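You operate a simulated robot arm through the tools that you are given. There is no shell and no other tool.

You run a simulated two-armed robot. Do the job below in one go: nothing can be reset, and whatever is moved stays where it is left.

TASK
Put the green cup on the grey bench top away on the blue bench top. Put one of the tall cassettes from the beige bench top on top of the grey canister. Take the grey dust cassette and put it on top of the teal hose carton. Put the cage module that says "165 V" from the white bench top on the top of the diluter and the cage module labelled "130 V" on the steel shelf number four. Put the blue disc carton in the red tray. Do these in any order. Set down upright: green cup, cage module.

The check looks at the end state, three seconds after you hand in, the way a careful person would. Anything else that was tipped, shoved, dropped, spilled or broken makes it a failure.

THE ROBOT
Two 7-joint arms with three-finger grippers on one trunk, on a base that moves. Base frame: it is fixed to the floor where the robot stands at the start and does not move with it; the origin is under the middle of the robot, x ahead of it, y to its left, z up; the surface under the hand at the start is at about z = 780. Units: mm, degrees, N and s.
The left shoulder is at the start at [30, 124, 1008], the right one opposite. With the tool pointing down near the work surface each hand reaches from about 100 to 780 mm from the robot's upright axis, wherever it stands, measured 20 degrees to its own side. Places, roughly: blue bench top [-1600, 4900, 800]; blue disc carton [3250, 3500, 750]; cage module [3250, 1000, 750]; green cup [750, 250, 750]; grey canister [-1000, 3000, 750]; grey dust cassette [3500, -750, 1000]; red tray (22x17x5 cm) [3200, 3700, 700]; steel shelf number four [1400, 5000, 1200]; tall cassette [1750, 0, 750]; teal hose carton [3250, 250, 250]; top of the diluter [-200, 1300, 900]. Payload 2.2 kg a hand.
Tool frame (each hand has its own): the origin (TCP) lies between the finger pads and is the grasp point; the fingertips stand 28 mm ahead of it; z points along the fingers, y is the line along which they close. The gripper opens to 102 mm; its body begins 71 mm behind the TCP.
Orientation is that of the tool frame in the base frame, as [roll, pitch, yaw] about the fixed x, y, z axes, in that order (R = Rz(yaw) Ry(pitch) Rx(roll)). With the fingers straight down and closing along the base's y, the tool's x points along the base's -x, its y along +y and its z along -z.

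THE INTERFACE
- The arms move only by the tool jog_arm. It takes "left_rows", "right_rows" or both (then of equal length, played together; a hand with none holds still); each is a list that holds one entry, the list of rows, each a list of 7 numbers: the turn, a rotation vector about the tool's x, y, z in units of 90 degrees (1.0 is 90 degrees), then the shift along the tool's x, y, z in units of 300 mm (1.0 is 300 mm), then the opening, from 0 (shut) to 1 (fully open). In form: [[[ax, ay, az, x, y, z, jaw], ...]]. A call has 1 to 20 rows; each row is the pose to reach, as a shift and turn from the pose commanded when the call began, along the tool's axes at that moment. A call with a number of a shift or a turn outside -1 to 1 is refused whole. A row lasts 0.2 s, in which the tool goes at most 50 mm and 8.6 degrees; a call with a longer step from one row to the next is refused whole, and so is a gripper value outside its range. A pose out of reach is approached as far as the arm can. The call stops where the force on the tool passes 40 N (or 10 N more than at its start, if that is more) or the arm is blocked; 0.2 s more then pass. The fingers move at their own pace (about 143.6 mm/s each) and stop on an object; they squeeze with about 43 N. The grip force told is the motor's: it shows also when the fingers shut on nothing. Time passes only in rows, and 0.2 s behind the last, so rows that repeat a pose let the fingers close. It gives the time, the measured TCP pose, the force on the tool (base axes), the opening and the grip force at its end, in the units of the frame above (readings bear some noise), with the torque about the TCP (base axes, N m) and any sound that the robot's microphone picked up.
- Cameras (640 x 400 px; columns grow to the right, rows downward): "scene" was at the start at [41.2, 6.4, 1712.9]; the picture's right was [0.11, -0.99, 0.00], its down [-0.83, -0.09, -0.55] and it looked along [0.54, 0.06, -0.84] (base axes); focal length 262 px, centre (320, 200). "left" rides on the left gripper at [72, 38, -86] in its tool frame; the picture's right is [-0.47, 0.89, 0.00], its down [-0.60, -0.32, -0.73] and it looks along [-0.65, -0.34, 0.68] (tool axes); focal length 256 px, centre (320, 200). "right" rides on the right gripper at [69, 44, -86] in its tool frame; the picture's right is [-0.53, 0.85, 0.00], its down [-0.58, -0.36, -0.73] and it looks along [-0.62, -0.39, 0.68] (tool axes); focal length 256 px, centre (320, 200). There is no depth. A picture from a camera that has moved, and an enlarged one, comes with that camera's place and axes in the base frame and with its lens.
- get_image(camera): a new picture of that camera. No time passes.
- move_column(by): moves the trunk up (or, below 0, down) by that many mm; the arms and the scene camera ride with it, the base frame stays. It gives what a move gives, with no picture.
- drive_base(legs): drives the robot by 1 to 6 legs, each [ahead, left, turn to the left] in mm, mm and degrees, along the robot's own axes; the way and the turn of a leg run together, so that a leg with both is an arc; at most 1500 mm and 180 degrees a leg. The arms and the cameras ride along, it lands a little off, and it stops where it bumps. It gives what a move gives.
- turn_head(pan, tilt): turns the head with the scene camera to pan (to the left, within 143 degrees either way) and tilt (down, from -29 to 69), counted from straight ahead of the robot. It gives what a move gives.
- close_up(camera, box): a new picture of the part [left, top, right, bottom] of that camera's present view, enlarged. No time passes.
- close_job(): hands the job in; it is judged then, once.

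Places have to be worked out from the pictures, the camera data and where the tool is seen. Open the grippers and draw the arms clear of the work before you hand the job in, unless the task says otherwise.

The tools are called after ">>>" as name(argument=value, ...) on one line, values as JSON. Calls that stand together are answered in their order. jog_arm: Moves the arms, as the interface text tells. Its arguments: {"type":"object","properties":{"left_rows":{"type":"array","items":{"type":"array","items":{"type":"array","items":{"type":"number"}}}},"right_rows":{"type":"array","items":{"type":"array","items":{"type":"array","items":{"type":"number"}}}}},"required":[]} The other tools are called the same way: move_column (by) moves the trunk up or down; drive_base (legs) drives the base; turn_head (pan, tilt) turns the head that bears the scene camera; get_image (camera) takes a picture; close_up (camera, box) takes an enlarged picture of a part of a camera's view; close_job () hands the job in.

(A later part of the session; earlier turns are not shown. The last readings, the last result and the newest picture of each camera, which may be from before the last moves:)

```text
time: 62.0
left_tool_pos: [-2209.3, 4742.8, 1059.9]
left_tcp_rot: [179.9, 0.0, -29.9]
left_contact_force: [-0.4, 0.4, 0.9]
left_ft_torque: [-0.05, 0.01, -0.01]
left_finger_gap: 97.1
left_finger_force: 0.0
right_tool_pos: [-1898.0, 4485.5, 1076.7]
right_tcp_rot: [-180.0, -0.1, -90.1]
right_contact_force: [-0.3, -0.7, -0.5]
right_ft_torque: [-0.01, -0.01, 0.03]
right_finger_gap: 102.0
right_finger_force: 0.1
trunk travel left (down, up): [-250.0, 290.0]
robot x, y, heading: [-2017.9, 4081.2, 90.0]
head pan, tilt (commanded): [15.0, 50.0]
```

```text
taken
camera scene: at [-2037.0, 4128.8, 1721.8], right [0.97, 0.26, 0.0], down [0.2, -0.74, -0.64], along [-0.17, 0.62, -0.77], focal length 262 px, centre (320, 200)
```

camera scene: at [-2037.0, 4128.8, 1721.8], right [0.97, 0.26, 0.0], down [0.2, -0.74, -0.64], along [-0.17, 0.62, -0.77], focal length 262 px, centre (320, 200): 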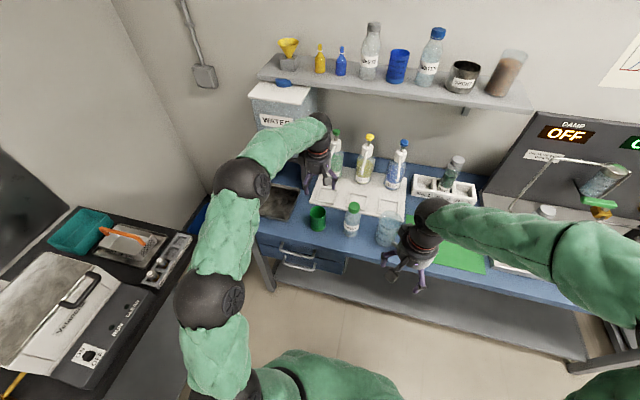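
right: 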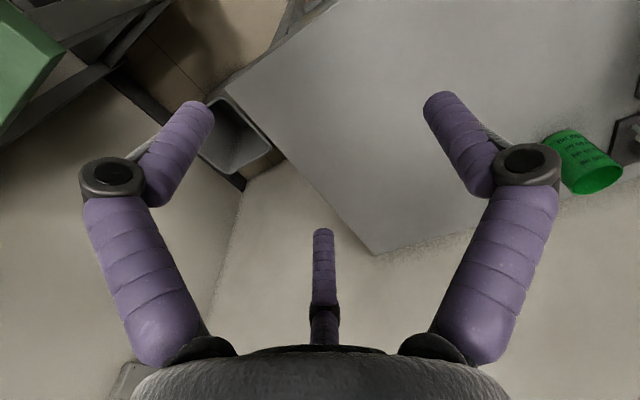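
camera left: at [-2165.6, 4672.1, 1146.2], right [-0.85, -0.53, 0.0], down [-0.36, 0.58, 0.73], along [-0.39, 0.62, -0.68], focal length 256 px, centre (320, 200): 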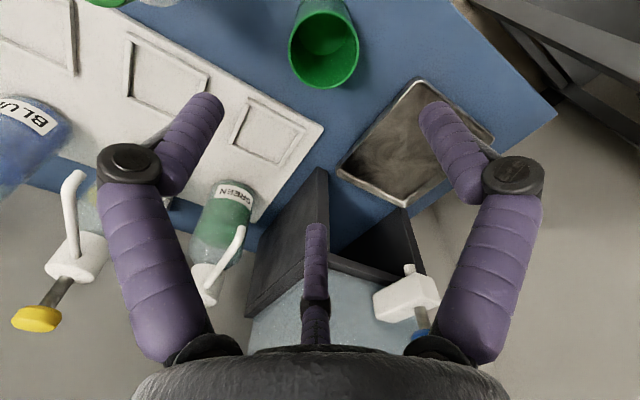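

The cup stands upright on the blue bench. I'll retract the left hand to its carry pose and look to the right for the way to the second area.

>>> jog_arm(left_rows=[[[0, 0, 0.08, 0.08, 0.08, 0, 0.95], [0, 0, 0.16, 0.17, 0.17, 0, 1], [0, 0, 0.25, 0.26, 0.26, 0, 1], [0, 0, 0.33, 0.35, 0.36, 0, 1], [0, 0, 0.42, 0.44, 0.46, 0, 1], [0, 0, 0.5, 0.52, 0.54, 0, 1], [0, 0, 0.58, 0.565, 0.586, -0.05, 1], [0, 0, 0.667, 0.565, 0.586, -0.05, 1], [0, 0, 0.667, 0.565, 0.586, -0.05, 1]]])

>>> turn_head(pan=-70, tilt=20)

>>> get_image(camera="scene")

>>> turn_head(pan=-125, tilt=20)

>>> get_image(camera="scene")

```text
time: 64.0
left_tool_pos: [-2154.2, 4504.7, 1074.7]
left_tcp_rot: [-180.0, 0.0, -90.1]
left_contact_force: [0.2, 0.3, 0.1]
left_ft_torque: [0.02, 0.0, 0.0]
left_finger_gap: 101.7
left_finger_force: 0.1
right_tool_pos: [-1898.5, 4485.4, 1075.7]
right_tcp_rot: [-180.0, 0.0, -90.1]
right_contact_force: [1.1, 0.4, 0.0]
right_ft_torque: [-0.01, 0.01, -0.01]
right_finger_gap: 102.0
right_finger_force: 0.0
trunk travel left (down, up): [-250.0, 290.0]
robot x, y, heading: [-2020.3, 4086.3, 89.7]
head pan, tilt (commanded): [15.0, 50.0]
```

```text
time: 65.6
left_tool_pos: [-2154.0, 4505.9, 1075.2]
left_tcp_rot: [-179.9, 0.0, -90.2]
left_contact_force: [-0.4, -0.5, -0.3]
left_ft_torque: [0.03, -0.03, -0.01]
left_finger_gap: 102.0
left_finger_force: 0.0
right_tool_pos: [-1899.1, 4485.7, 1075.5]
right_tcp_rot: [-180.0, 0.0, -90.1]
right_contact_force: [-0.7, 0.0, 0.8]
right_ft_torque: [-0.03, 0.01, -0.01]
right_finger_gap: 102.0
right_finger_force: 0.0
trunk travel left (down, up): [-250.0, 290.0]
robot x, y, heading: [-2017.9, 4084.1, 89.6]
head pan, tilt (commanded): [-70.0, 20.0]
```

```text
taken
camera scene: at [-1929.6, 4086.1, 1767.4], right [0.34, -0.94, 0.0], down [-0.32, -0.12, -0.94], along [0.88, 0.32, -0.34], focal length 262 px, centre (320, 200)
```

scene: 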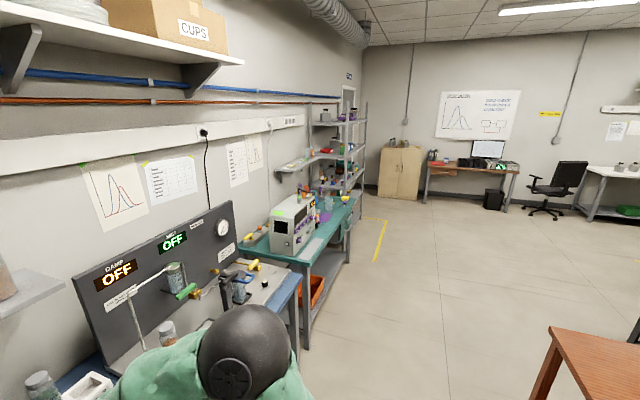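

```text
time: 66.9
left_tool_pos: [-2154.6, 4503.4, 1076.0]
left_tcp_rot: [-180.0, 0.0, -90.2]
left_contact_force: [-0.1, 0.3, -0.8]
left_ft_torque: [0.0, 0.0, 0.0]
left_finger_gap: 102.3
left_finger_force: 0.0
right_tool_pos: [-1897.9, 4485.9, 1076.4]
right_tcp_rot: [-180.0, 0.0, -90.1]
right_contact_force: [0.4, 0.7, -0.1]
right_ft_torque: [-0.04, -0.03, -0.03]
right_finger_gap: 101.9
right_finger_force: 0.1
trunk travel left (down, up): [-250.0, 290.0]
robot x, y, heading: [-2021.0, 4083.9, 90.3]
head pan, tilt (commanded): [-125.0, 20.0]
```

```text
taken
camera scene: at [-1940.8, 4000.9, 1767.4], right [-0.57, -0.82, 0.0], down [-0.28, 0.2, -0.94], along [0.77, -0.54, -0.34], focal length 262 px, centre (320, 200)
```

scene: 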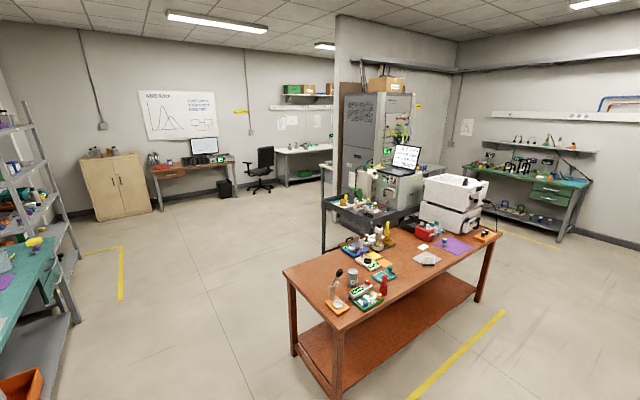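

The second area is openly reachable along y≈3800. From here the brown table is well in view, so I'll zoom in to find the grey canister.

>>> close_up(camera="scene", box=[280, 180, 520, 330])

>>> close_up(camera="scene", box=[60, 80, 340, 220])

>>> close_up(camera="scene", box=[0, 80, 130, 330])

```text
2.67 times, centred on (400, 255) of scene
camera zoom: at [-1940.8, 4000.9, 1767.4], right [-0.57, -0.82, 0.0], down [-0.28, 0.2, -0.94], along [0.77, -0.54, -0.34], focal length 700 px, centre (107, 53)
```

zoom: 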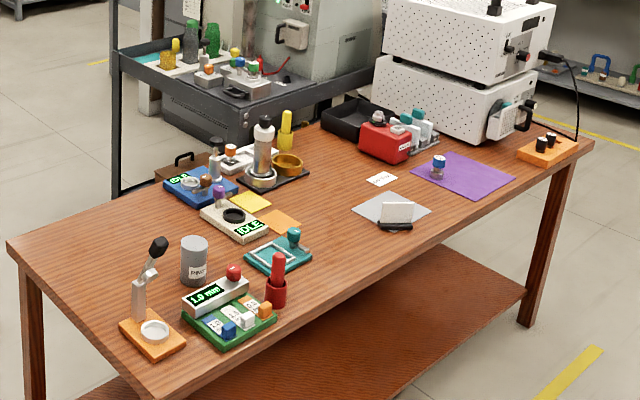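

```text
2.29 times, centred on (200, 150) of scene
camera zoom: at [-1940.8, 4000.9, 1767.4], right [-0.57, -0.82, 0.0], down [-0.28, 0.2, -0.94], along [0.77, -0.54, -0.34], focal length 600 px, centre (594, 314)
```

zoom: 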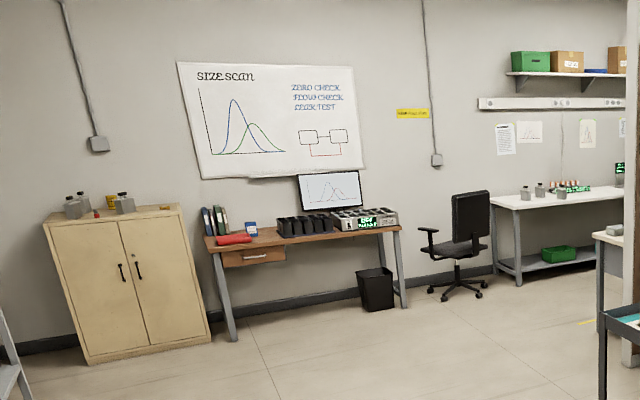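

```text
1.60 times, centred on (65, 205) of scene
camera zoom: at [-1940.8, 4000.9, 1767.4], right [-0.57, -0.82, 0.0], down [-0.28, 0.2, -0.94], along [0.77, -0.54, -0.34], focal length 420 px, centre (728, 192)
```

zoom: 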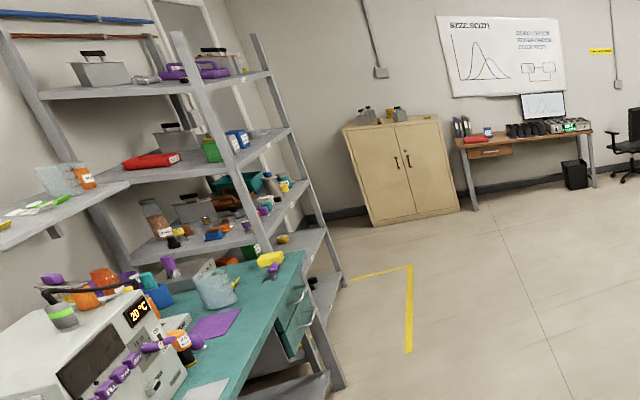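

The canister is the grey labelled cylinder at the table's near end, at about [-980, 3090]. The far desk carries a blue box and a red tray. I'll back away from the bench, turn right, and drive along y≈3850 toward the desk.

>>> drive_base(legs=[[-230, 0, 0], [0, 0, -90], [1500, 0, 0], [1500, 0, 0]])

>>> turn_head(pan=0, tilt=20)

>>> get_image(camera="scene")

>>> turn_head(pan=-60, tilt=20)

>>> get_image(camera="scene")

>>> turn_head(pan=45, tilt=20)

>>> get_image(camera="scene")

```text
time: 86.8
left_tool_pos: [1447.1, 4082.1, 1074.8]
left_tcp_rot: [180.0, 0.0, -176.5]
left_contact_force: [0.5, 0.1, 0.0]
left_ft_torque: [0.01, 0.0, -0.02]
left_finger_gap: 101.9
left_finger_force: 0.1
right_tool_pos: [1444.2, 3823.8, 1076.6]
right_tcp_rot: [180.0, 0.0, -176.5]
right_contact_force: [-0.6, -0.1, -0.4]
right_ft_torque: [-0.01, 0.0, 0.01]
right_finger_gap: 102.1
right_finger_force: 0.0
trunk travel left (down, up): [-250.0, 290.0]
robot x, y, heading: [1037.2, 3918.3, 3.4]
head pan, tilt (commanded): [-125.0, 20.0]
```

```text
time: 88.8
left_tool_pos: [1446.5, 4080.6, 1076.0]
left_tcp_rot: [180.0, 0.0, -176.5]
left_contact_force: [1.1, -0.4, 0.6]
left_ft_torque: [0.0, -0.01, 0.02]
left_finger_gap: 102.1
left_finger_force: 0.1
right_tool_pos: [1444.0, 3823.2, 1075.1]
right_tcp_rot: [179.9, 0.0, -176.6]
right_contact_force: [-0.6, -0.1, 0.0]
right_ft_torque: [-0.03, 0.02, 0.01]
right_finger_gap: 101.9
right_finger_force: 0.1
trunk travel left (down, up): [-250.0, 290.0]
robot x, y, heading: [1036.8, 3920.7, 3.5]
head pan, tilt (commanded): [0.0, 20.0]
```

```text
taken
camera scene: at [1100.9, 3920.9, 1767.4], right [0.06, -1.0, 0.0], down [-0.34, -0.02, -0.94], along [0.94, 0.06, -0.34], focal length 262 px, centre (320, 200)
```

scene: 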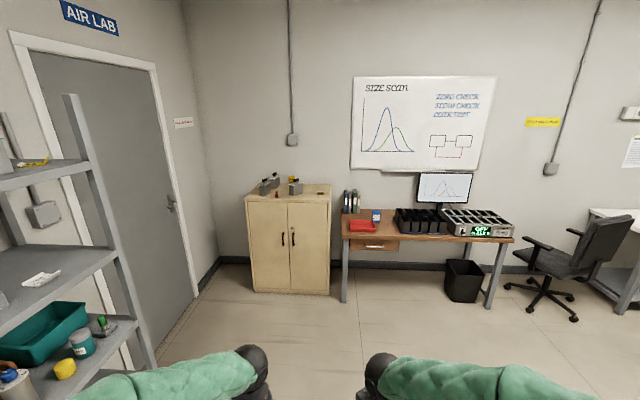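

```text
time: 90.1
left_tool_pos: [1446.9, 4080.2, 1076.0]
left_tcp_rot: [180.0, 0.0, -176.5]
left_contact_force: [-0.2, -1.2, 0.2]
left_ft_torque: [0.0, 0.03, 0.02]
left_finger_gap: 102.2
left_finger_force: 0.0
right_tool_pos: [1443.9, 3823.7, 1076.5]
right_tcp_rot: [180.0, 0.0, -176.6]
right_contact_force: [0.1, 0.2, 0.1]
right_ft_torque: [0.01, 0.02, 0.02]
right_finger_gap: 102.0
right_finger_force: 0.0
trunk travel left (down, up): [-250.0, 290.0]
robot x, y, heading: [1035.8, 3918.2, 3.3]
head pan, tilt (commanded): [-60.0, 20.0]
```

```text
taken
camera scene: at [1059.5, 3837.7, 1767.4], right [-0.83, -0.55, 0.0], down [-0.19, 0.28, -0.94], along [0.52, -0.78, -0.34], focal length 262 px, centre (320, 200)
```

scene: 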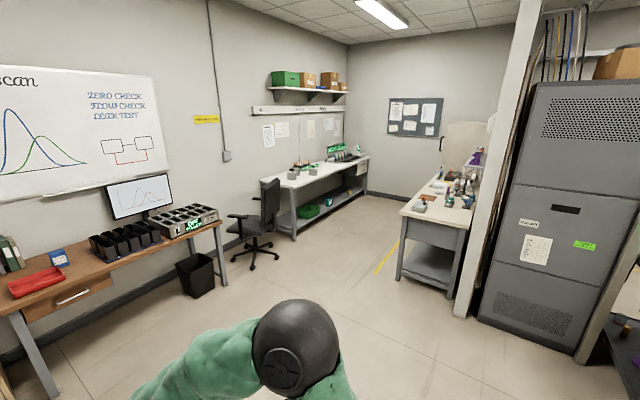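

```text
time: 91.9
left_tool_pos: [1446.8, 4079.9, 1076.8]
left_tcp_rot: [-179.9, 0.0, -176.5]
left_contact_force: [0.1, -0.5, 0.5]
left_ft_torque: [-0.01, -0.01, -0.01]
left_finger_gap: 102.1
left_finger_force: 0.1
right_tool_pos: [1442.8, 3823.6, 1075.8]
right_tcp_rot: [-179.9, 0.0, -176.5]
right_contact_force: [0.4, 0.0, -0.3]
right_ft_torque: [0.02, 0.01, 0.01]
right_finger_gap: 102.4
right_finger_force: 0.2
trunk travel left (down, up): [-250.0, 290.0]
robot x, y, heading: [1040.4, 3916.2, 3.6]
head pan, tilt (commanded): [45.0, 20.0]
```

```text
taken
camera scene: at [1069.7, 3985.0, 1767.4], right [0.75, -0.66, 0.0], down [-0.23, -0.26, -0.94], along [0.62, 0.7, -0.34], focal length 262 px, centre (320, 200)
```

scene: 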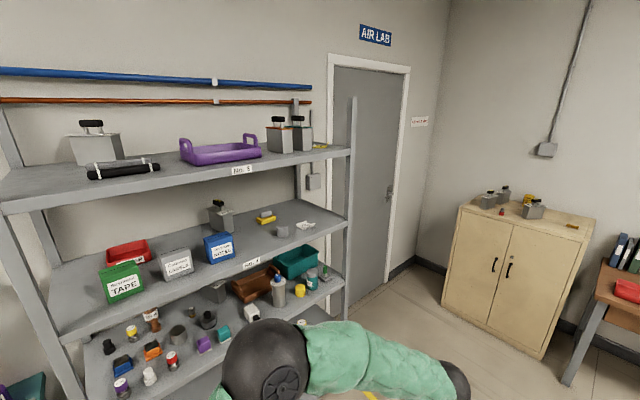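

The steel shelves have number labels. I'll zoom in on them, on the desk, and on the beige and white benches.

>>> close_up(camera="scene", box=[40, 100, 360, 320])

>>> turn_head(pan=-50, tilt=20)

>>> close_up(camera="scene", box=[0, 180, 220, 320])

>>> close_up(camera="scene", box=[300, 120, 420, 200])

>>> close_up(camera="scene", box=[410, 120, 570, 240])

```text
1.82 times, centred on (200, 210) of scene
camera zoom: at [1069.7, 3985.0, 1767.4], right [0.75, -0.66, 0.0], down [-0.23, -0.26, -0.94], along [0.62, 0.7, -0.34], focal length 477 px, centre (538, 182)
```

zoom: 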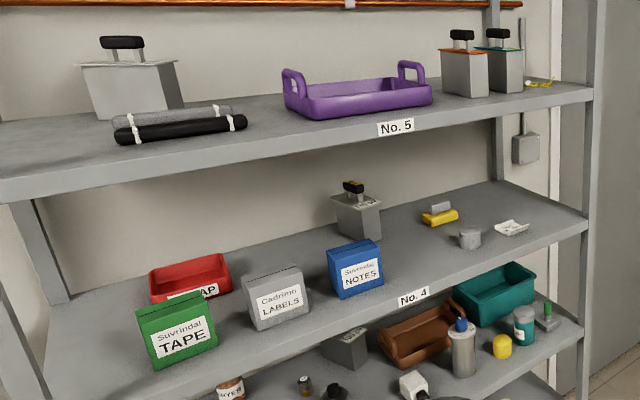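

```text
time: 93.6
left_tool_pos: [1447.5, 4079.1, 1076.0]
left_tcp_rot: [-180.0, 0.0, -176.5]
left_contact_force: [-0.1, 0.6, -0.9]
left_ft_torque: [-0.01, -0.01, 0.01]
left_finger_gap: 101.8
left_finger_force: 0.0
right_tool_pos: [1444.1, 3824.1, 1077.0]
right_tcp_rot: [179.9, -0.1, -176.5]
right_contact_force: [-0.1, 0.6, 0.4]
right_ft_torque: [0.01, 0.03, 0.0]
right_finger_gap: 101.9
right_finger_force: 0.1
trunk travel left (down, up): [-250.0, 290.0]
robot x, y, heading: [1038.6, 3916.4, 3.7]
head pan, tilt (commanded): [-50.0, 20.0]
```

```text
2.86 times, centred on (110, 250) of scene
camera zoom: at [1072.1, 3847.8, 1767.4], right [-0.72, -0.69, 0.0], down [-0.24, 0.25, -0.94], along [0.65, -0.68, -0.34], focal length 750 px, centre (920, 57)
```

zoom: 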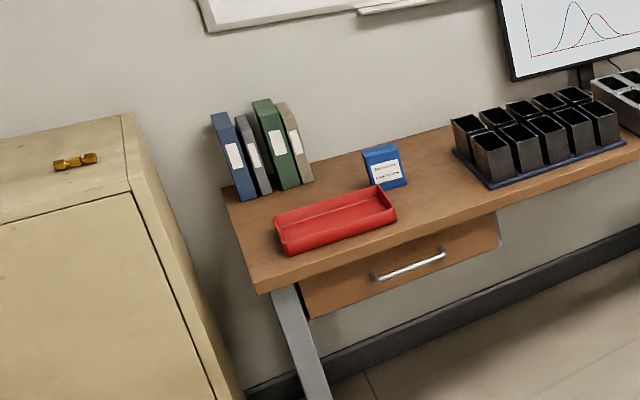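

```text
5.00 times, centred on (360, 160) of scene
camera zoom: at [1072.1, 3847.8, 1767.4], right [-0.72, -0.69, 0.0], down [-0.24, 0.25, -0.94], along [0.65, -0.68, -0.34], focal length 1313 px, centre (120, 400)
```

zoom: 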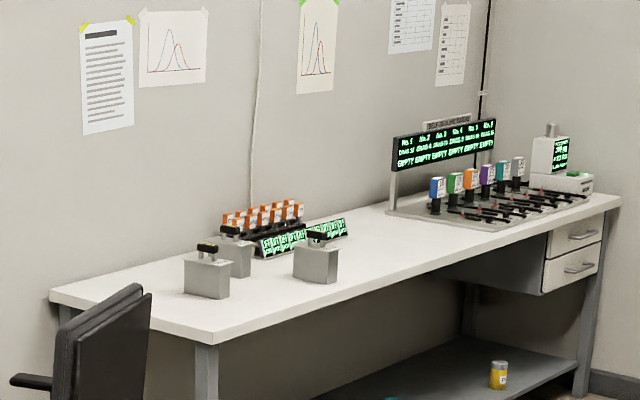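

```text
3.33 times, centred on (490, 180) of scene
camera zoom: at [1072.1, 3847.8, 1767.4], right [-0.72, -0.69, 0.0], down [-0.24, 0.25, -0.94], along [0.65, -0.68, -0.34], focal length 875 px, centre (-247, 267)
```

zoom: 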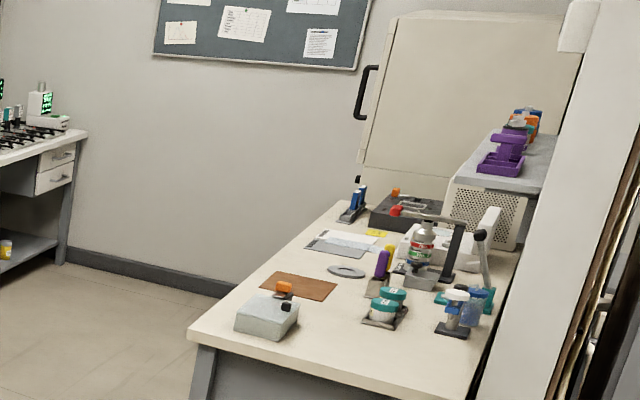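

The desk holds the red tray at about [3214, 3690] and the blue carton at about [3390, 3545]. I'll drive up to the desk, stopping a little short, and look.

>>> drive_base(legs=[[0, 0, -3.6], [1430, -200, 0]])

>>> turn_head(pan=0, tilt=40)

>>> get_image(camera="scene")

```text
time: 101.2
left_tool_pos: [2866.4, 3894.6, 1076.0]
left_tcp_rot: [-180.0, -0.1, -177.8]
left_contact_force: [1.0, 0.2, -0.6]
left_ft_torque: [-0.02, 0.02, -0.01]
left_finger_gap: 102.0
left_finger_force: 0.0
right_tool_pos: [2857.7, 3639.4, 1076.0]
right_tcp_rot: [180.0, 0.0, -177.8]
right_contact_force: [0.4, 0.2, 0.3]
right_ft_torque: [0.0, 0.01, -0.02]
right_finger_gap: 101.7
right_finger_force: 0.1
trunk travel left (down, up): [-250.0, 290.0]
robot x, y, heading: [2454.5, 3741.8, 2.3]
head pan, tilt (commanded): [-50.0, 20.0]
```

```text
time: 102.3
left_tool_pos: [2866.8, 3894.3, 1076.2]
left_tcp_rot: [-180.0, 0.0, -177.9]
left_contact_force: [-0.5, -0.4, 0.1]
left_ft_torque: [-0.04, -0.01, 0.0]
left_finger_gap: 102.2
left_finger_force: 0.1
right_tool_pos: [2857.1, 3639.1, 1077.0]
right_tcp_rot: [180.0, 0.0, -177.8]
right_contact_force: [0.5, 0.0, 0.3]
right_ft_torque: [0.02, 0.0, 0.03]
right_finger_gap: 101.9
right_finger_force: 0.0
trunk travel left (down, up): [-250.0, 290.0]
robot x, y, heading: [2453.5, 3739.2, 2.3]
head pan, tilt (commanded): [0.0, 40.0]
```

```text
taken
camera scene: at [2509.0, 3742.5, 1736.0], right [0.04, -1.0, 0.0], down [-0.64, -0.02, -0.77], along [0.77, 0.03, -0.64], focal length 262 px, centre (320, 200)
```

scene: 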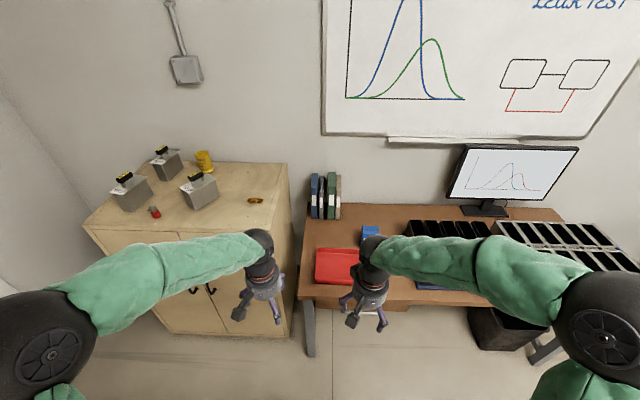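

I'll zoom in to measure the tray and carton precisely.

>>> close_up(camera="scene", box=[290, 160, 450, 320])

>>> get_image(camera="right")

>>> get_image(camera="left")

```text
2.50 times, centred on (370, 240) of scene
camera zoom: at [2509.0, 3742.5, 1736.0], right [0.04, -1.0, 0.0], down [-0.64, -0.02, -0.77], along [0.77, 0.03, -0.64], focal length 656 px, centre (195, 100)
```

zoom: 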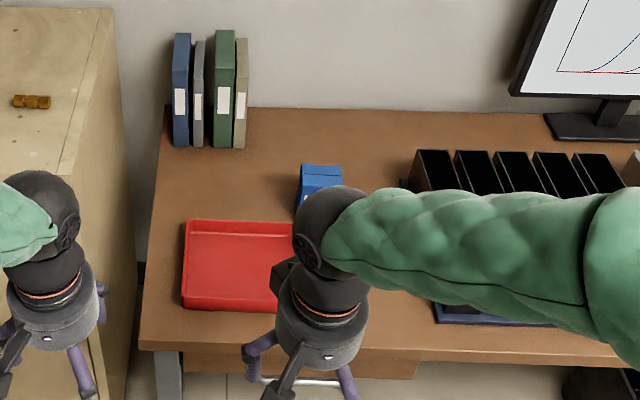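

```text
taken
camera right: at [2785.7, 3676.7, 1162.0], right [0.5, 0.87, 0.0], down [0.59, -0.34, 0.73], along [0.63, -0.37, -0.68], focal length 256 px, centre (320, 200)
```

right: 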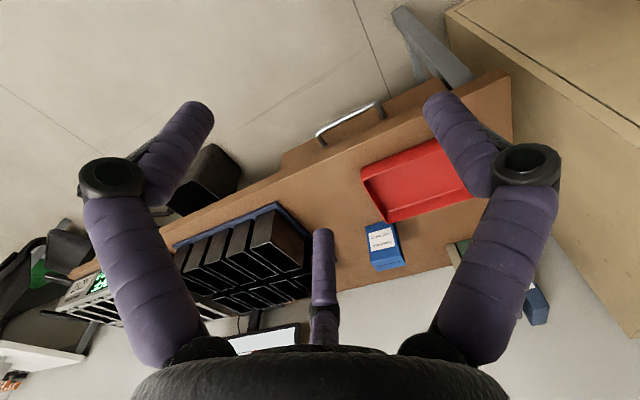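

```text
taken
camera left: at [2791.8, 3928.2, 1161.4], right [0.43, 0.9, 0.0], down [0.62, -0.29, 0.73], along [0.66, -0.31, -0.68], focal length 256 px, centre (320, 200)
```

left: 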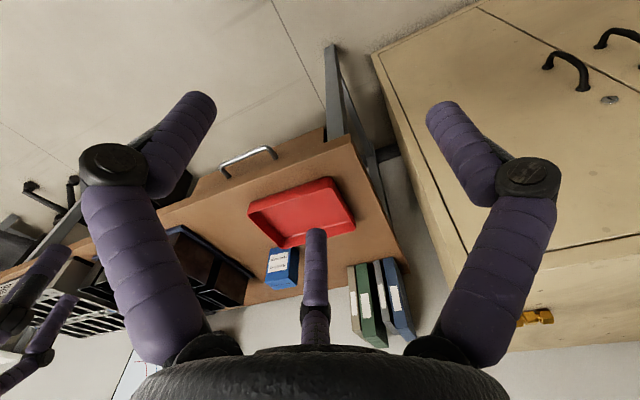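

The desk top is near z≈745. The carton is about 75×50×105 mm at roughly [3362, 3545], and the tray is centred near [3195, 3690]. I'll pull the left hand back so it stays clear of the cabinet, then drive closer.

>>> jog_arm(left_rows=[[[0, 0, 0, 0.12, 0, 0, 1], [0, 0, 0, 0.25, 0, -0.05, 1], [0, 0, 0, 0.37, 0, -0.1, 1], [0, 0, 0, 0.37, 0, -0.1, 1]]])

>>> drive_base(legs=[[0, 0, -2.3], [237, -40, 0]])

>>> get_image(camera="right")

>>> get_image(camera="scene")

```text
time: 103.3
left_tool_pos: [2756.3, 3891.4, 1106.4]
left_tcp_rot: [180.0, 0.0, -177.8]
left_contact_force: [-1.0, 1.0, -0.1]
left_ft_torque: [-0.01, 0.06, 0.02]
left_finger_gap: 101.8
left_finger_force: 0.0
right_tool_pos: [2857.6, 3638.2, 1077.8]
right_tcp_rot: [-180.0, -0.1, -177.9]
right_contact_force: [1.1, -0.4, -0.9]
right_ft_torque: [0.0, 0.02, 0.01]
right_finger_gap: 102.2
right_finger_force: 0.1
trunk travel left (down, up): [-250.0, 290.0]
robot x, y, heading: [2453.3, 3741.6, 2.0]
head pan, tilt (commanded): [0.0, 40.0]
```

```text
time: 105.5
left_tool_pos: [2996.1, 3840.6, 1106.7]
left_tcp_rot: [-180.0, -0.1, -179.8]
left_contact_force: [1.0, 0.7, 0.1]
left_ft_torque: [0.03, 0.0, 0.01]
left_finger_gap: 101.9
left_finger_force: 0.0
right_tool_pos: [3088.7, 3583.6, 1076.5]
right_tcp_rot: [179.9, -0.2, -179.8]
right_contact_force: [0.1, 0.5, -0.1]
right_ft_torque: [-0.02, 0.0, 0.0]
right_finger_gap: 102.1
right_finger_force: 0.1
trunk travel left (down, up): [-250.0, 290.0]
robot x, y, heading: [2690.4, 3702.4, 0.1]
head pan, tilt (commanded): [0.0, 40.0]
```

```text
taken
camera right: at [3019.9, 3624.6, 1161.7], right [0.53, 0.85, 0.0], down [0.58, -0.36, 0.73], along [0.62, -0.39, -0.68], focal length 256 px, centre (320, 200)
```

right: 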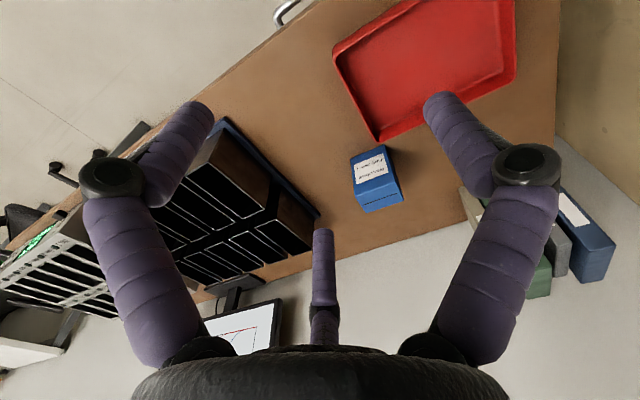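

```text
taken
camera scene: at [2746.2, 3700.2, 1735.9], right [0.0, -1.0, 0.0], down [-0.64, 0.0, -0.77], along [0.77, 0.0, -0.64], focal length 262 px, centre (320, 200)
```

scene: 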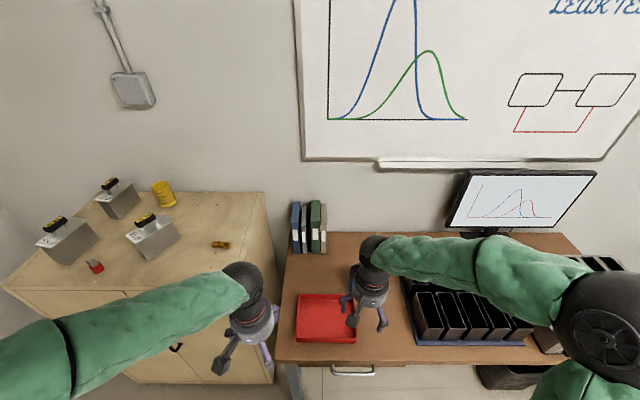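

>>> close_up(camera="right", box=[310, 90, 470, 230])

```text
2.86 times, centred on (390, 160) of right
camera zoom: at [3019.9, 3624.6, 1161.7], right [0.53, 0.85, 0.0], down [0.58, -0.36, 0.73], along [0.62, -0.39, -0.68], focal length 731 px, centre (120, 314)
```

zoom: 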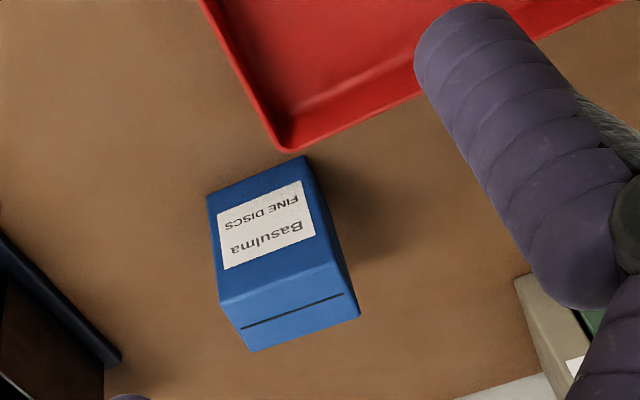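

The carton ("Basulma FINE DISCS") is nearly square to the desk, at x 3330–3380, y 3503–3577, top z≈853. I'll move the right hand above it, its long side along the closing line, and check before descending.

>>> jog_arm(right_rows=[[[0, 0, 0, -0.14, -0.02, 0.05, 1], [0, 0, 0, -0.28, -0.04, 0.1, 1], [0, 0, 0, -0.42, -0.06, 0.16, 1], [0, 0, 0, -0.56, -0.08, 0.22, 1], [0, 0, 0, -0.7, -0.1, 0.28, 1], [0, 0, 0, -0.8, -0.12, 0.35, 1], [0, 0, 0, -0.887, -0.122, 0.45, 1], [0, 0, 0, -0.887, -0.122, 0.53, 1], [0, 0, 0, -0.887, -0.122, 0.53, 1]]])

>>> get_image(camera="right")

```text
time: 107.5
left_tool_pos: [2996.3, 3839.1, 1108.3]
left_tcp_rot: [180.0, 0.0, -179.8]
left_contact_force: [-0.3, 0.1, -0.6]
left_ft_torque: [0.02, 0.02, 0.0]
left_finger_gap: 101.6
left_finger_force: 0.0
right_tool_pos: [3352.8, 3548.0, 916.4]
right_tcp_rot: [-180.0, 0.1, -179.8]
right_contact_force: [-0.6, -0.2, -0.5]
right_ft_torque: [0.04, 0.01, 0.01]
right_finger_gap: 102.0
right_finger_force: 0.1
trunk travel left (down, up): [-250.0, 290.0]
robot x, y, heading: [2693.3, 3702.5, 0.2]
head pan, tilt (commanded): [0.0, 40.0]
```

```text
taken
camera right: at [3284.0, 3589.7, 1001.5], right [0.53, 0.85, 0.0], down [0.58, -0.36, 0.73], along [0.62, -0.39, -0.68], focal length 256 px, centre (320, 200)
```

right: 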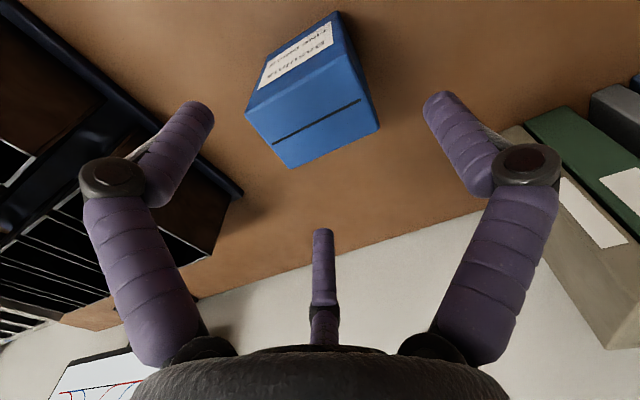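

The carton top is centred under the hand to within a few millimetres. I'll shift 5 mm in y, descend to z≈803 and close.

>>> jog_arm(right_rows=[[[0, 0, 0, 0.0, 0.017, 0.1, 1], [0, 0, 0, 0.0, 0.017, 0.2, 1], [0, 0, 0, 0.0, 0.017, 0.3, 1], [0, 0, 0, 0.0, 0.017, 0.378, 1], [0, 0, 0, 0.0, 0.017, 0.378, 0.8], [0, 0, 0, 0.0, 0.017, 0.378, 0.6], [0, 0, 0, 0.0, 0.017, 0.378, 0.4], [0, 0, 0, 0.0, 0.017, 0.378, 0.3], [0, 0, 0, 0.0, 0.017, 0.378, 0.3], [0, 0, 0, 0.0, 0.017, 0.378, 0.3]]])

>>> get_image(camera="right")

```text
time: 109.7
left_tool_pos: [2996.0, 3839.5, 1107.0]
left_tcp_rot: [179.9, -0.1, -179.9]
left_contact_force: [0.6, 0.0, 0.3]
left_ft_torque: [-0.04, -0.01, 0.01]
left_finger_gap: 102.3
left_finger_force: 0.1
right_tool_pos: [3353.0, 3552.0, 805.6]
right_tcp_rot: [-179.9, 0.1, -179.8]
right_contact_force: [2.1, -1.6, 5.9]
right_ft_torque: [-0.18, -0.09, -0.01]
right_finger_gap: 64.4
right_finger_force: 24.8
trunk travel left (down, up): [-250.0, 290.0]
robot x, y, heading: [2687.0, 3702.1, 0.5]
head pan, tilt (commanded): [0.0, 40.0]
```

```text
taken
camera right: at [3282.4, 3593.8, 891.8], right [0.53, 0.85, 0.0], down [0.58, -0.36, 0.73], along [0.62, -0.39, -0.68], focal length 256 px, centre (320, 200)
```

right: 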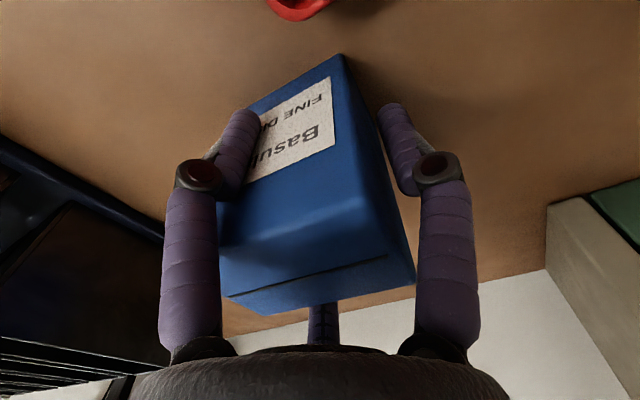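

The fingers are touching at gap 64, but the force is still building. I'll hold a little longer to let the grip settle.

>>> jog_arm(right_rows=[[[0, 0, 0, 0, 0, 0, 0.3], [0, 0, 0, 0, 0, 0, 0.2], [0, 0, 0, 0, 0, 0, 0.2], [0, 0, 0, 0, 0, 0, 0.2], [0, 0, 0, 0, 0, 0, 0.2]]])

>>> get_image(camera="right")

```text
time: 110.9
left_tool_pos: [2995.9, 3839.5, 1107.3]
left_tcp_rot: [180.0, 0.0, -179.8]
left_contact_force: [0.0, -0.5, 0.1]
left_ft_torque: [0.01, 0.01, -0.01]
left_finger_gap: 102.0
left_finger_force: 0.1
right_tool_pos: [3352.4, 3551.8, 807.5]
right_tcp_rot: [180.0, 0.1, -179.7]
right_contact_force: [2.3, -2.2, 6.0]
right_ft_torque: [-0.13, -0.07, 0.02]
right_finger_gap: 64.1
right_finger_force: 32.9
trunk travel left (down, up): [-250.0, 290.0]
robot x, y, heading: [2690.7, 3699.8, 0.1]
head pan, tilt (commanded): [0.0, 40.0]
```

```text
taken
camera right: at [3282.2, 3594.0, 891.6], right [0.53, 0.85, 0.0], down [0.58, -0.36, 0.73], along [0.62, -0.39, -0.68], focal length 256 px, centre (320, 200)
```

right: 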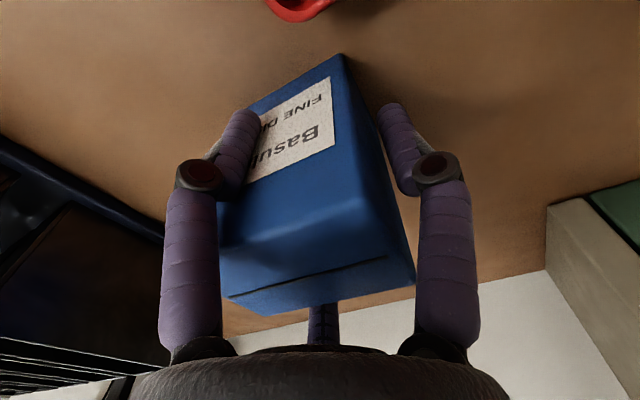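

The grip is at 33 N and steady. I'll lift 60 mm and check that the carton comes along squarely.

>>> jog_arm(right_rows=[[[0, 0, 0, 0, 0, -0.05, 0.1], [0, 0, 0, 0, 0, -0.12, 0.1], [0, 0, 0, 0, 0, -0.2, 0.1], [0, 0, 0, 0, 0, -0.2, 0.1]]])

>>> get_image(camera="right")

>>> get_image(camera="scene")

```text
time: 111.9
left_tool_pos: [2996.9, 3839.5, 1106.4]
left_tcp_rot: [180.0, 0.1, -179.9]
left_contact_force: [0.1, 0.3, 0.2]
left_ft_torque: [0.0, 0.01, 0.01]
left_finger_gap: 102.1
left_finger_force: 0.0
right_tool_pos: [3352.9, 3552.6, 863.5]
right_tcp_rot: [-179.9, -0.1, -179.8]
right_contact_force: [0.5, -0.1, -1.4]
right_ft_torque: [0.0, 0.0, 0.01]
right_finger_gap: 63.9
right_finger_force: 40.9
trunk travel left (down, up): [-250.0, 290.0]
robot x, y, heading: [2688.5, 3698.8, -0.0]
head pan, tilt (commanded): [0.0, 40.0]
```

```text
taken
camera right: at [3283.3, 3593.5, 950.3], right [0.53, 0.85, 0.0], down [0.58, -0.36, 0.73], along [0.62, -0.39, -0.68], focal length 256 px, centre (320, 200)
```

right: 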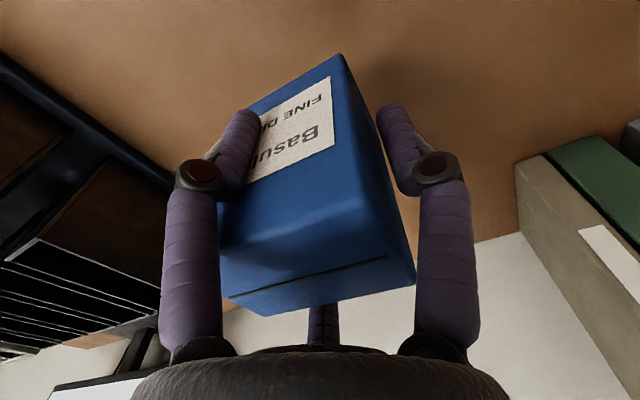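

```text
taken
camera scene: at [2745.3, 3700.4, 1735.9], right [0.0, -1.0, 0.0], down [-0.64, 0.0, -0.77], along [0.77, 0.0, -0.64], focal length 262 px, centre (320, 200)
```

scene: 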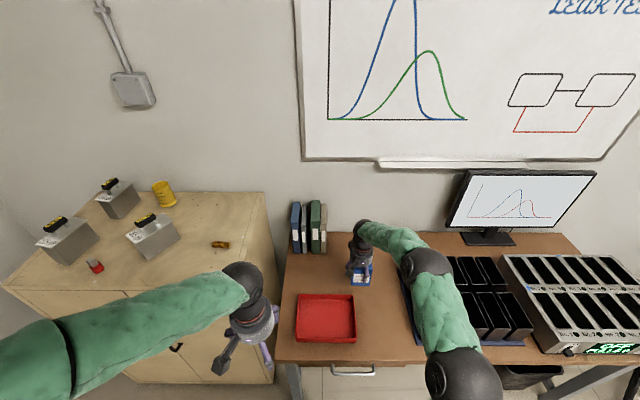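

The carton is held squarely. From this unobstructed view the tray spans x 3122–3300, y 3573–3778, centre about [3211, 3677]. I'll raise, carry over the tray, and begin lowering.

>>> jog_arm(right_rows=[[[0, 0, 0, 0, 0, -0.12, 0.1], [0, 0, 0, 0.05, 0.05, -0.2, 0.1], [0, 0, 0, 0.13, 0.12, -0.2, 0.1], [0, 0, 0, 0.22, 0.2, -0.2, 0.1], [0, 0, 0, 0.31, 0.29, -0.2, 0.1], [0, 0, 0, 0.4, 0.38, -0.2, 0.1], [0, 0, 0, 0.48, 0.445, -0.2, 0.1], [0, 0, 0, 0.48, 0.445, -0.1, 0.1], [0, 0, 0, 0.48, 0.445, 0.0, 0.1], [0, 0, 0, 0.48, 0.445, 0.0, 0.1]]])

>>> get_image(camera="right")

>>> close_up(camera="scene", box=[260, 240, 420, 360])

```text
time: 114.1
left_tool_pos: [2996.3, 3839.4, 1106.7]
left_tcp_rot: [-179.9, -0.1, -179.8]
left_contact_force: [-0.1, 0.2, -0.1]
left_ft_torque: [0.0, -0.01, -0.01]
left_finger_gap: 101.9
left_finger_force: 0.1
right_tool_pos: [3210.1, 3684.5, 863.2]
right_tcp_rot: [-179.9, 0.0, -179.8]
right_contact_force: [0.1, -0.6, -1.7]
right_ft_torque: [0.01, 0.03, -0.01]
right_finger_gap: 64.2
right_finger_force: 39.7
trunk travel left (down, up): [-250.0, 290.0]
robot x, y, heading: [2691.3, 3698.1, 0.3]
head pan, tilt (commanded): [0.0, 40.0]
```

```text
taken
camera right: at [3139.6, 3728.0, 949.4], right [0.53, 0.85, 0.0], down [0.58, -0.36, 0.73], along [0.62, -0.39, -0.68], focal length 256 px, centre (320, 200)
```

right: 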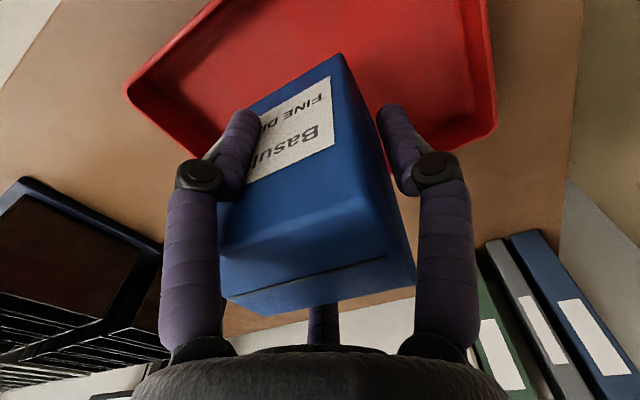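

```text
3.33 times, centred on (340, 300) of scene
camera zoom: at [2744.7, 3700.3, 1736.0], right [0.0, -1.0, 0.0], down [-0.64, 0.0, -0.77], along [0.77, 0.0, -0.64], focal length 875 px, centre (253, -133)
```

zoom: 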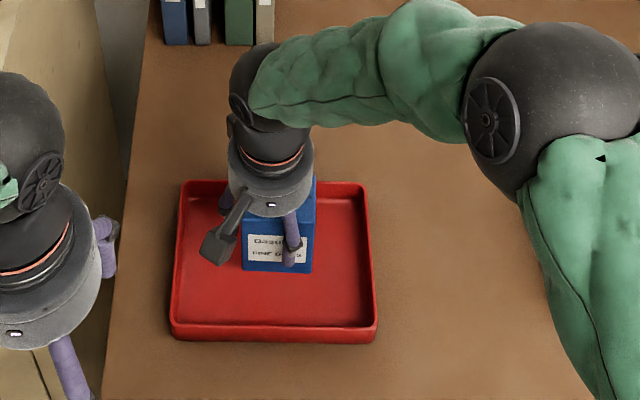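

The carton hangs over the tray interior. I'll lower 38 mm and then creep in 2 mm steps.

>>> jog_arm(right_rows=[[[0, 0, 0, 0, 0, 0.05, 0.1], [0, 0, 0, 0, 0, 0.1, 0.1], [0, 0, 0, 0, 0, 0.13, 0.1], [0, 0, 0, 0, 0, 0.137, 0.1], [0, 0, 0, 0, 0, 0.144, 0.1], [0, 0, 0, 0, 0, 0.15, 0.1]]])

```text
time: 115.5
left_tool_pos: [2996.5, 3839.5, 1107.3]
left_tcp_rot: [-180.0, 0.0, -179.8]
left_contact_force: [0.2, -0.1, -0.2]
left_ft_torque: [0.01, -0.04, 0.02]
left_finger_gap: 102.1
left_finger_force: 0.1
right_tool_pos: [3211.0, 3683.7, 819.8]
right_tcp_rot: [180.0, -0.1, -179.8]
right_contact_force: [-0.1, 0.3, -1.3]
right_ft_torque: [0.0, 0.03, 0.01]
right_finger_gap: 63.9
right_finger_force: 40.4
trunk travel left (down, up): [-250.0, 290.0]
robot x, y, heading: [2686.8, 3700.5, 0.4]
head pan, tilt (commanded): [0.0, 40.0]
```

>>> jog_arm(right_rows=[[[0, 0, 0, 0, 0, 0.0067, 0.1], [0, 0, 0, 0, 0, 0.0133, 0.1], [0, 0, 0, 0, 0, 0.02, 0.1], [0, 0, 0, 0, 0, 0.0267, 0.1]]])

```text
time: 116.5
left_tool_pos: [2996.7, 3839.9, 1106.8]
left_tcp_rot: [180.0, 0.0, -179.8]
left_contact_force: [-0.6, 0.1, 0.0]
left_ft_torque: [-0.02, 0.04, 0.02]
left_finger_gap: 101.8
left_finger_force: 0.0
right_tool_pos: [3210.9, 3686.6, 810.8]
right_tcp_rot: [-180.0, -0.1, -179.8]
right_contact_force: [-0.3, 0.7, 0.4]
right_ft_torque: [0.04, 0.04, 0.01]
right_finger_gap: 63.9
right_finger_force: 39.9
trunk travel left (down, up): [-250.0, 290.0]
robot x, y, heading: [2690.7, 3703.0, 0.2]
head pan, tilt (commanded): [0.0, 40.0]
```

No contact at 811 yet; I'll go on creeping.

>>> jog_arm(right_rows=[[[0, 0, 0, 0, 0, 0.005, 0.1], [0, 0, 0, 0, 0, 0.01, 0.1], [0, 0, 0, 0, 0, 0.015, 0.1]]])

>>> get_image(camera="right")

```text
time: 117.3
left_tool_pos: [2993.0, 3838.4, 1107.9]
left_tcp_rot: [-180.0, 0.2, -179.8]
left_contact_force: [0.7, 0.2, 0.1]
left_ft_torque: [-0.01, -0.01, -0.01]
left_finger_gap: 101.8
left_finger_force: 0.1
right_tool_pos: [3210.7, 3686.6, 810.7]
right_tcp_rot: [-179.9, 0.5, -179.8]
right_contact_force: [-9.8, -0.7, 37.1]
right_ft_torque: [-0.75, 0.34, -0.28]
right_finger_gap: 64.1
right_finger_force: 40.2
trunk travel left (down, up): [-250.0, 290.0]
robot x, y, heading: [2688.8, 3700.8, 0.2]
head pan, tilt (commanded): [0.0, 40.0]
```

```text
taken
camera right: at [3140.7, 3727.8, 895.6], right [0.53, 0.85, 0.0], down [0.57, -0.36, 0.73], along [0.62, -0.39, -0.68], focal length 256 px, centre (320, 200)
```

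right: 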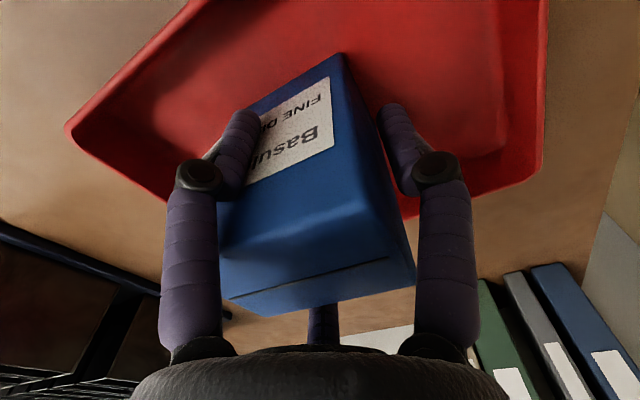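

Contact at 37 N: the carton is on the tray floor. I'll relieve the pressure, open, and rise straight up.

>>> jog_arm(right_rows=[[[0, 0, 0, 0, 0, -0.006, 0.1], [0, 0, 0, 0, 0, -0.013, 0.1], [0, 0, 0, 0, 0, -0.013, 0.7], [0, 0, 0, 0, 0, -0.013, 0.85], [0, 0, 0, 0, 0, -0.013, 0.9], [0, 0, 0, 0, 0, -0.013, 0.9], [0, 0, 0, 0, 0, -0.1, 0.9], [0, 0, 0, 0, 0, -0.22, 0.9], [0, 0, 0, 0, 0, -0.36, 0.95], [0, 0, 0, 0, 0, -0.5, 1], [0, 0, 0, 0, 0, -0.65, 1], [0, 0, 0, 0, 0, -0.8, 1], [0, 0, 0, 0, 0, -0.88, 1], [0, 0, 0, 0, 0, -0.88, 1]]])

>>> get_image(camera="right")

>>> get_image(camera="scene")

```text
time: 120.3
left_tool_pos: [2996.4, 3837.7, 1105.9]
left_tcp_rot: [180.0, 0.0, -179.8]
left_contact_force: [0.3, -0.4, -0.2]
left_ft_torque: [-0.01, -0.02, -0.02]
left_finger_gap: 102.0
left_finger_force: 0.1
right_tool_pos: [3207.5, 3685.5, 1070.0]
right_tcp_rot: [-180.0, 0.0, -179.9]
right_contact_force: [-0.5, 1.1, -0.3]
right_ft_torque: [-0.03, -0.01, 0.01]
right_finger_gap: 102.1
right_finger_force: 0.1
trunk travel left (down, up): [-250.0, 290.0]
robot x, y, heading: [2686.4, 3697.9, 0.4]
head pan, tilt (commanded): [0.0, 40.0]
```

```text
taken
camera right: at [3137.5, 3726.4, 1155.2], right [0.53, 0.85, 0.0], down [0.58, -0.36, 0.73], along [0.62, -0.39, -0.68], focal length 256 px, centre (320, 200)
```

right: 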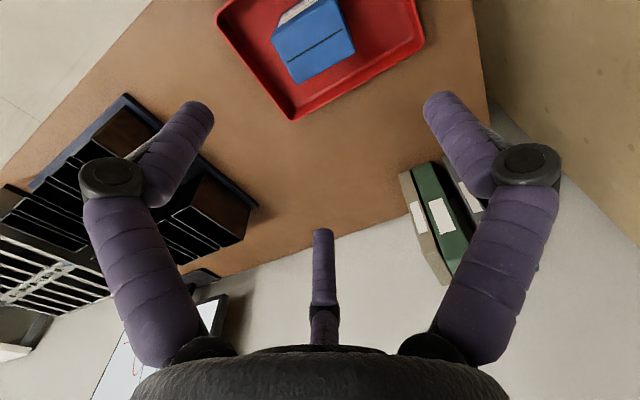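

```text
taken
camera scene: at [2744.6, 3700.6, 1736.0], right [0.0, -1.0, 0.0], down [-0.64, 0.0, -0.77], along [0.77, 0.0, -0.64], focal length 262 px, centre (320, 200)
```

scene: 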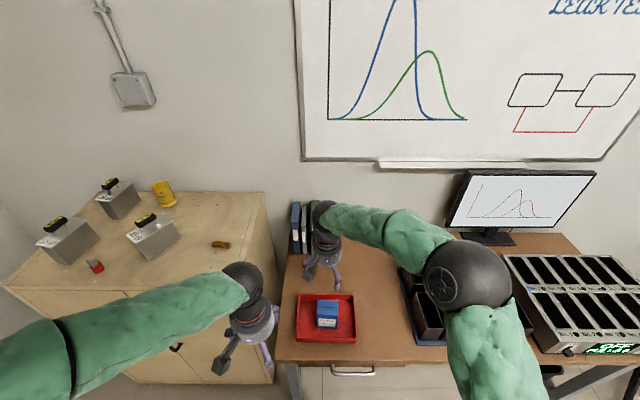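

The carton sits upright inside the red tray. I'll bring the right hand back to its carry pose and back off from the desk, then strafe right along x≈2300 toward the white bench with the cage modules.

>>> jog_arm(right_rows=[[[0, 0, 0, 0.13, -0.1, 0, 1], [0, 0, 0, 0.26, -0.2, 0, 1], [0, 0, 0, 0.37, -0.32, -0.03, 1], [0, 0, 0, 0.397, -0.347, -0.03, 1]]])

>>> drive_base(legs=[[-390, 0, 0], [0, -1400, 0]])

>>> turn_head(pan=-30, tilt=25)

>>> get_image(camera="scene")

```text
time: 121.3
left_tool_pos: [2996.9, 3839.9, 1107.0]
left_tcp_rot: [-179.9, -0.1, -179.8]
left_contact_force: [-0.1, 0.6, 0.3]
left_ft_torque: [0.0, 0.02, 0.0]
left_finger_gap: 101.9
left_finger_force: 0.0
right_tool_pos: [3093.7, 3579.2, 1079.3]
right_tcp_rot: [-180.0, 0.0, -179.8]
right_contact_force: [-1.1, 0.4, -0.3]
right_ft_torque: [0.04, 0.0, -0.02]
right_finger_gap: 102.1
right_finger_force: 0.0
trunk travel left (down, up): [-250.0, 290.0]
robot x, y, heading: [2685.6, 3700.7, 0.2]
head pan, tilt (commanded): [0.0, 40.0]
```

```text
time: 130.6
left_tool_pos: [2624.7, 2392.0, 1108.1]
left_tcp_rot: [-180.0, 0.0, -178.5]
left_contact_force: [-0.7, -0.5, -0.1]
left_ft_torque: [-0.01, 0.0, -0.04]
left_finger_gap: 101.7
left_finger_force: 0.0
right_tool_pos: [2726.8, 2136.5, 1077.6]
right_tcp_rot: [179.9, 0.0, -178.6]
right_contact_force: [-0.1, -0.4, 0.8]
right_ft_torque: [0.03, 0.02, 0.01]
right_finger_gap: 101.7
right_finger_force: 0.1
trunk travel left (down, up): [-250.0, 290.0]
robot x, y, heading: [2322.2, 2251.7, 1.4]
head pan, tilt (commanded): [0.0, 40.0]
```

```text
time: 131.5
left_tool_pos: [2626.1, 2394.5, 1106.3]
left_tcp_rot: [180.0, 0.0, -178.7]
left_contact_force: [-0.3, -0.2, 0.0]
left_ft_torque: [0.0, 0.0, -0.01]
left_finger_gap: 102.0
left_finger_force: 0.0
right_tool_pos: [2727.8, 2135.7, 1078.3]
right_tcp_rot: [180.0, 0.0, -178.5]
right_contact_force: [0.1, 0.1, -0.4]
right_ft_torque: [0.0, 0.01, -0.01]
right_finger_gap: 102.0
right_finger_force: 0.0
trunk travel left (down, up): [-250.0, 290.0]
robot x, y, heading: [2319.7, 2249.7, 1.4]
head pan, tilt (commanded): [-30.0, 25.0]
```

```text
taken
camera scene: at [2372.5, 2203.1, 1759.3], right [-0.48, -0.88, 0.0], down [-0.37, 0.2, -0.91], along [0.8, -0.43, -0.42], focal length 262 px, centre (320, 200)
```

scene: 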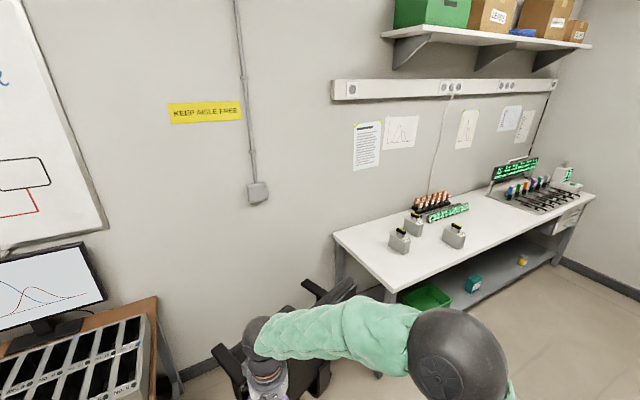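

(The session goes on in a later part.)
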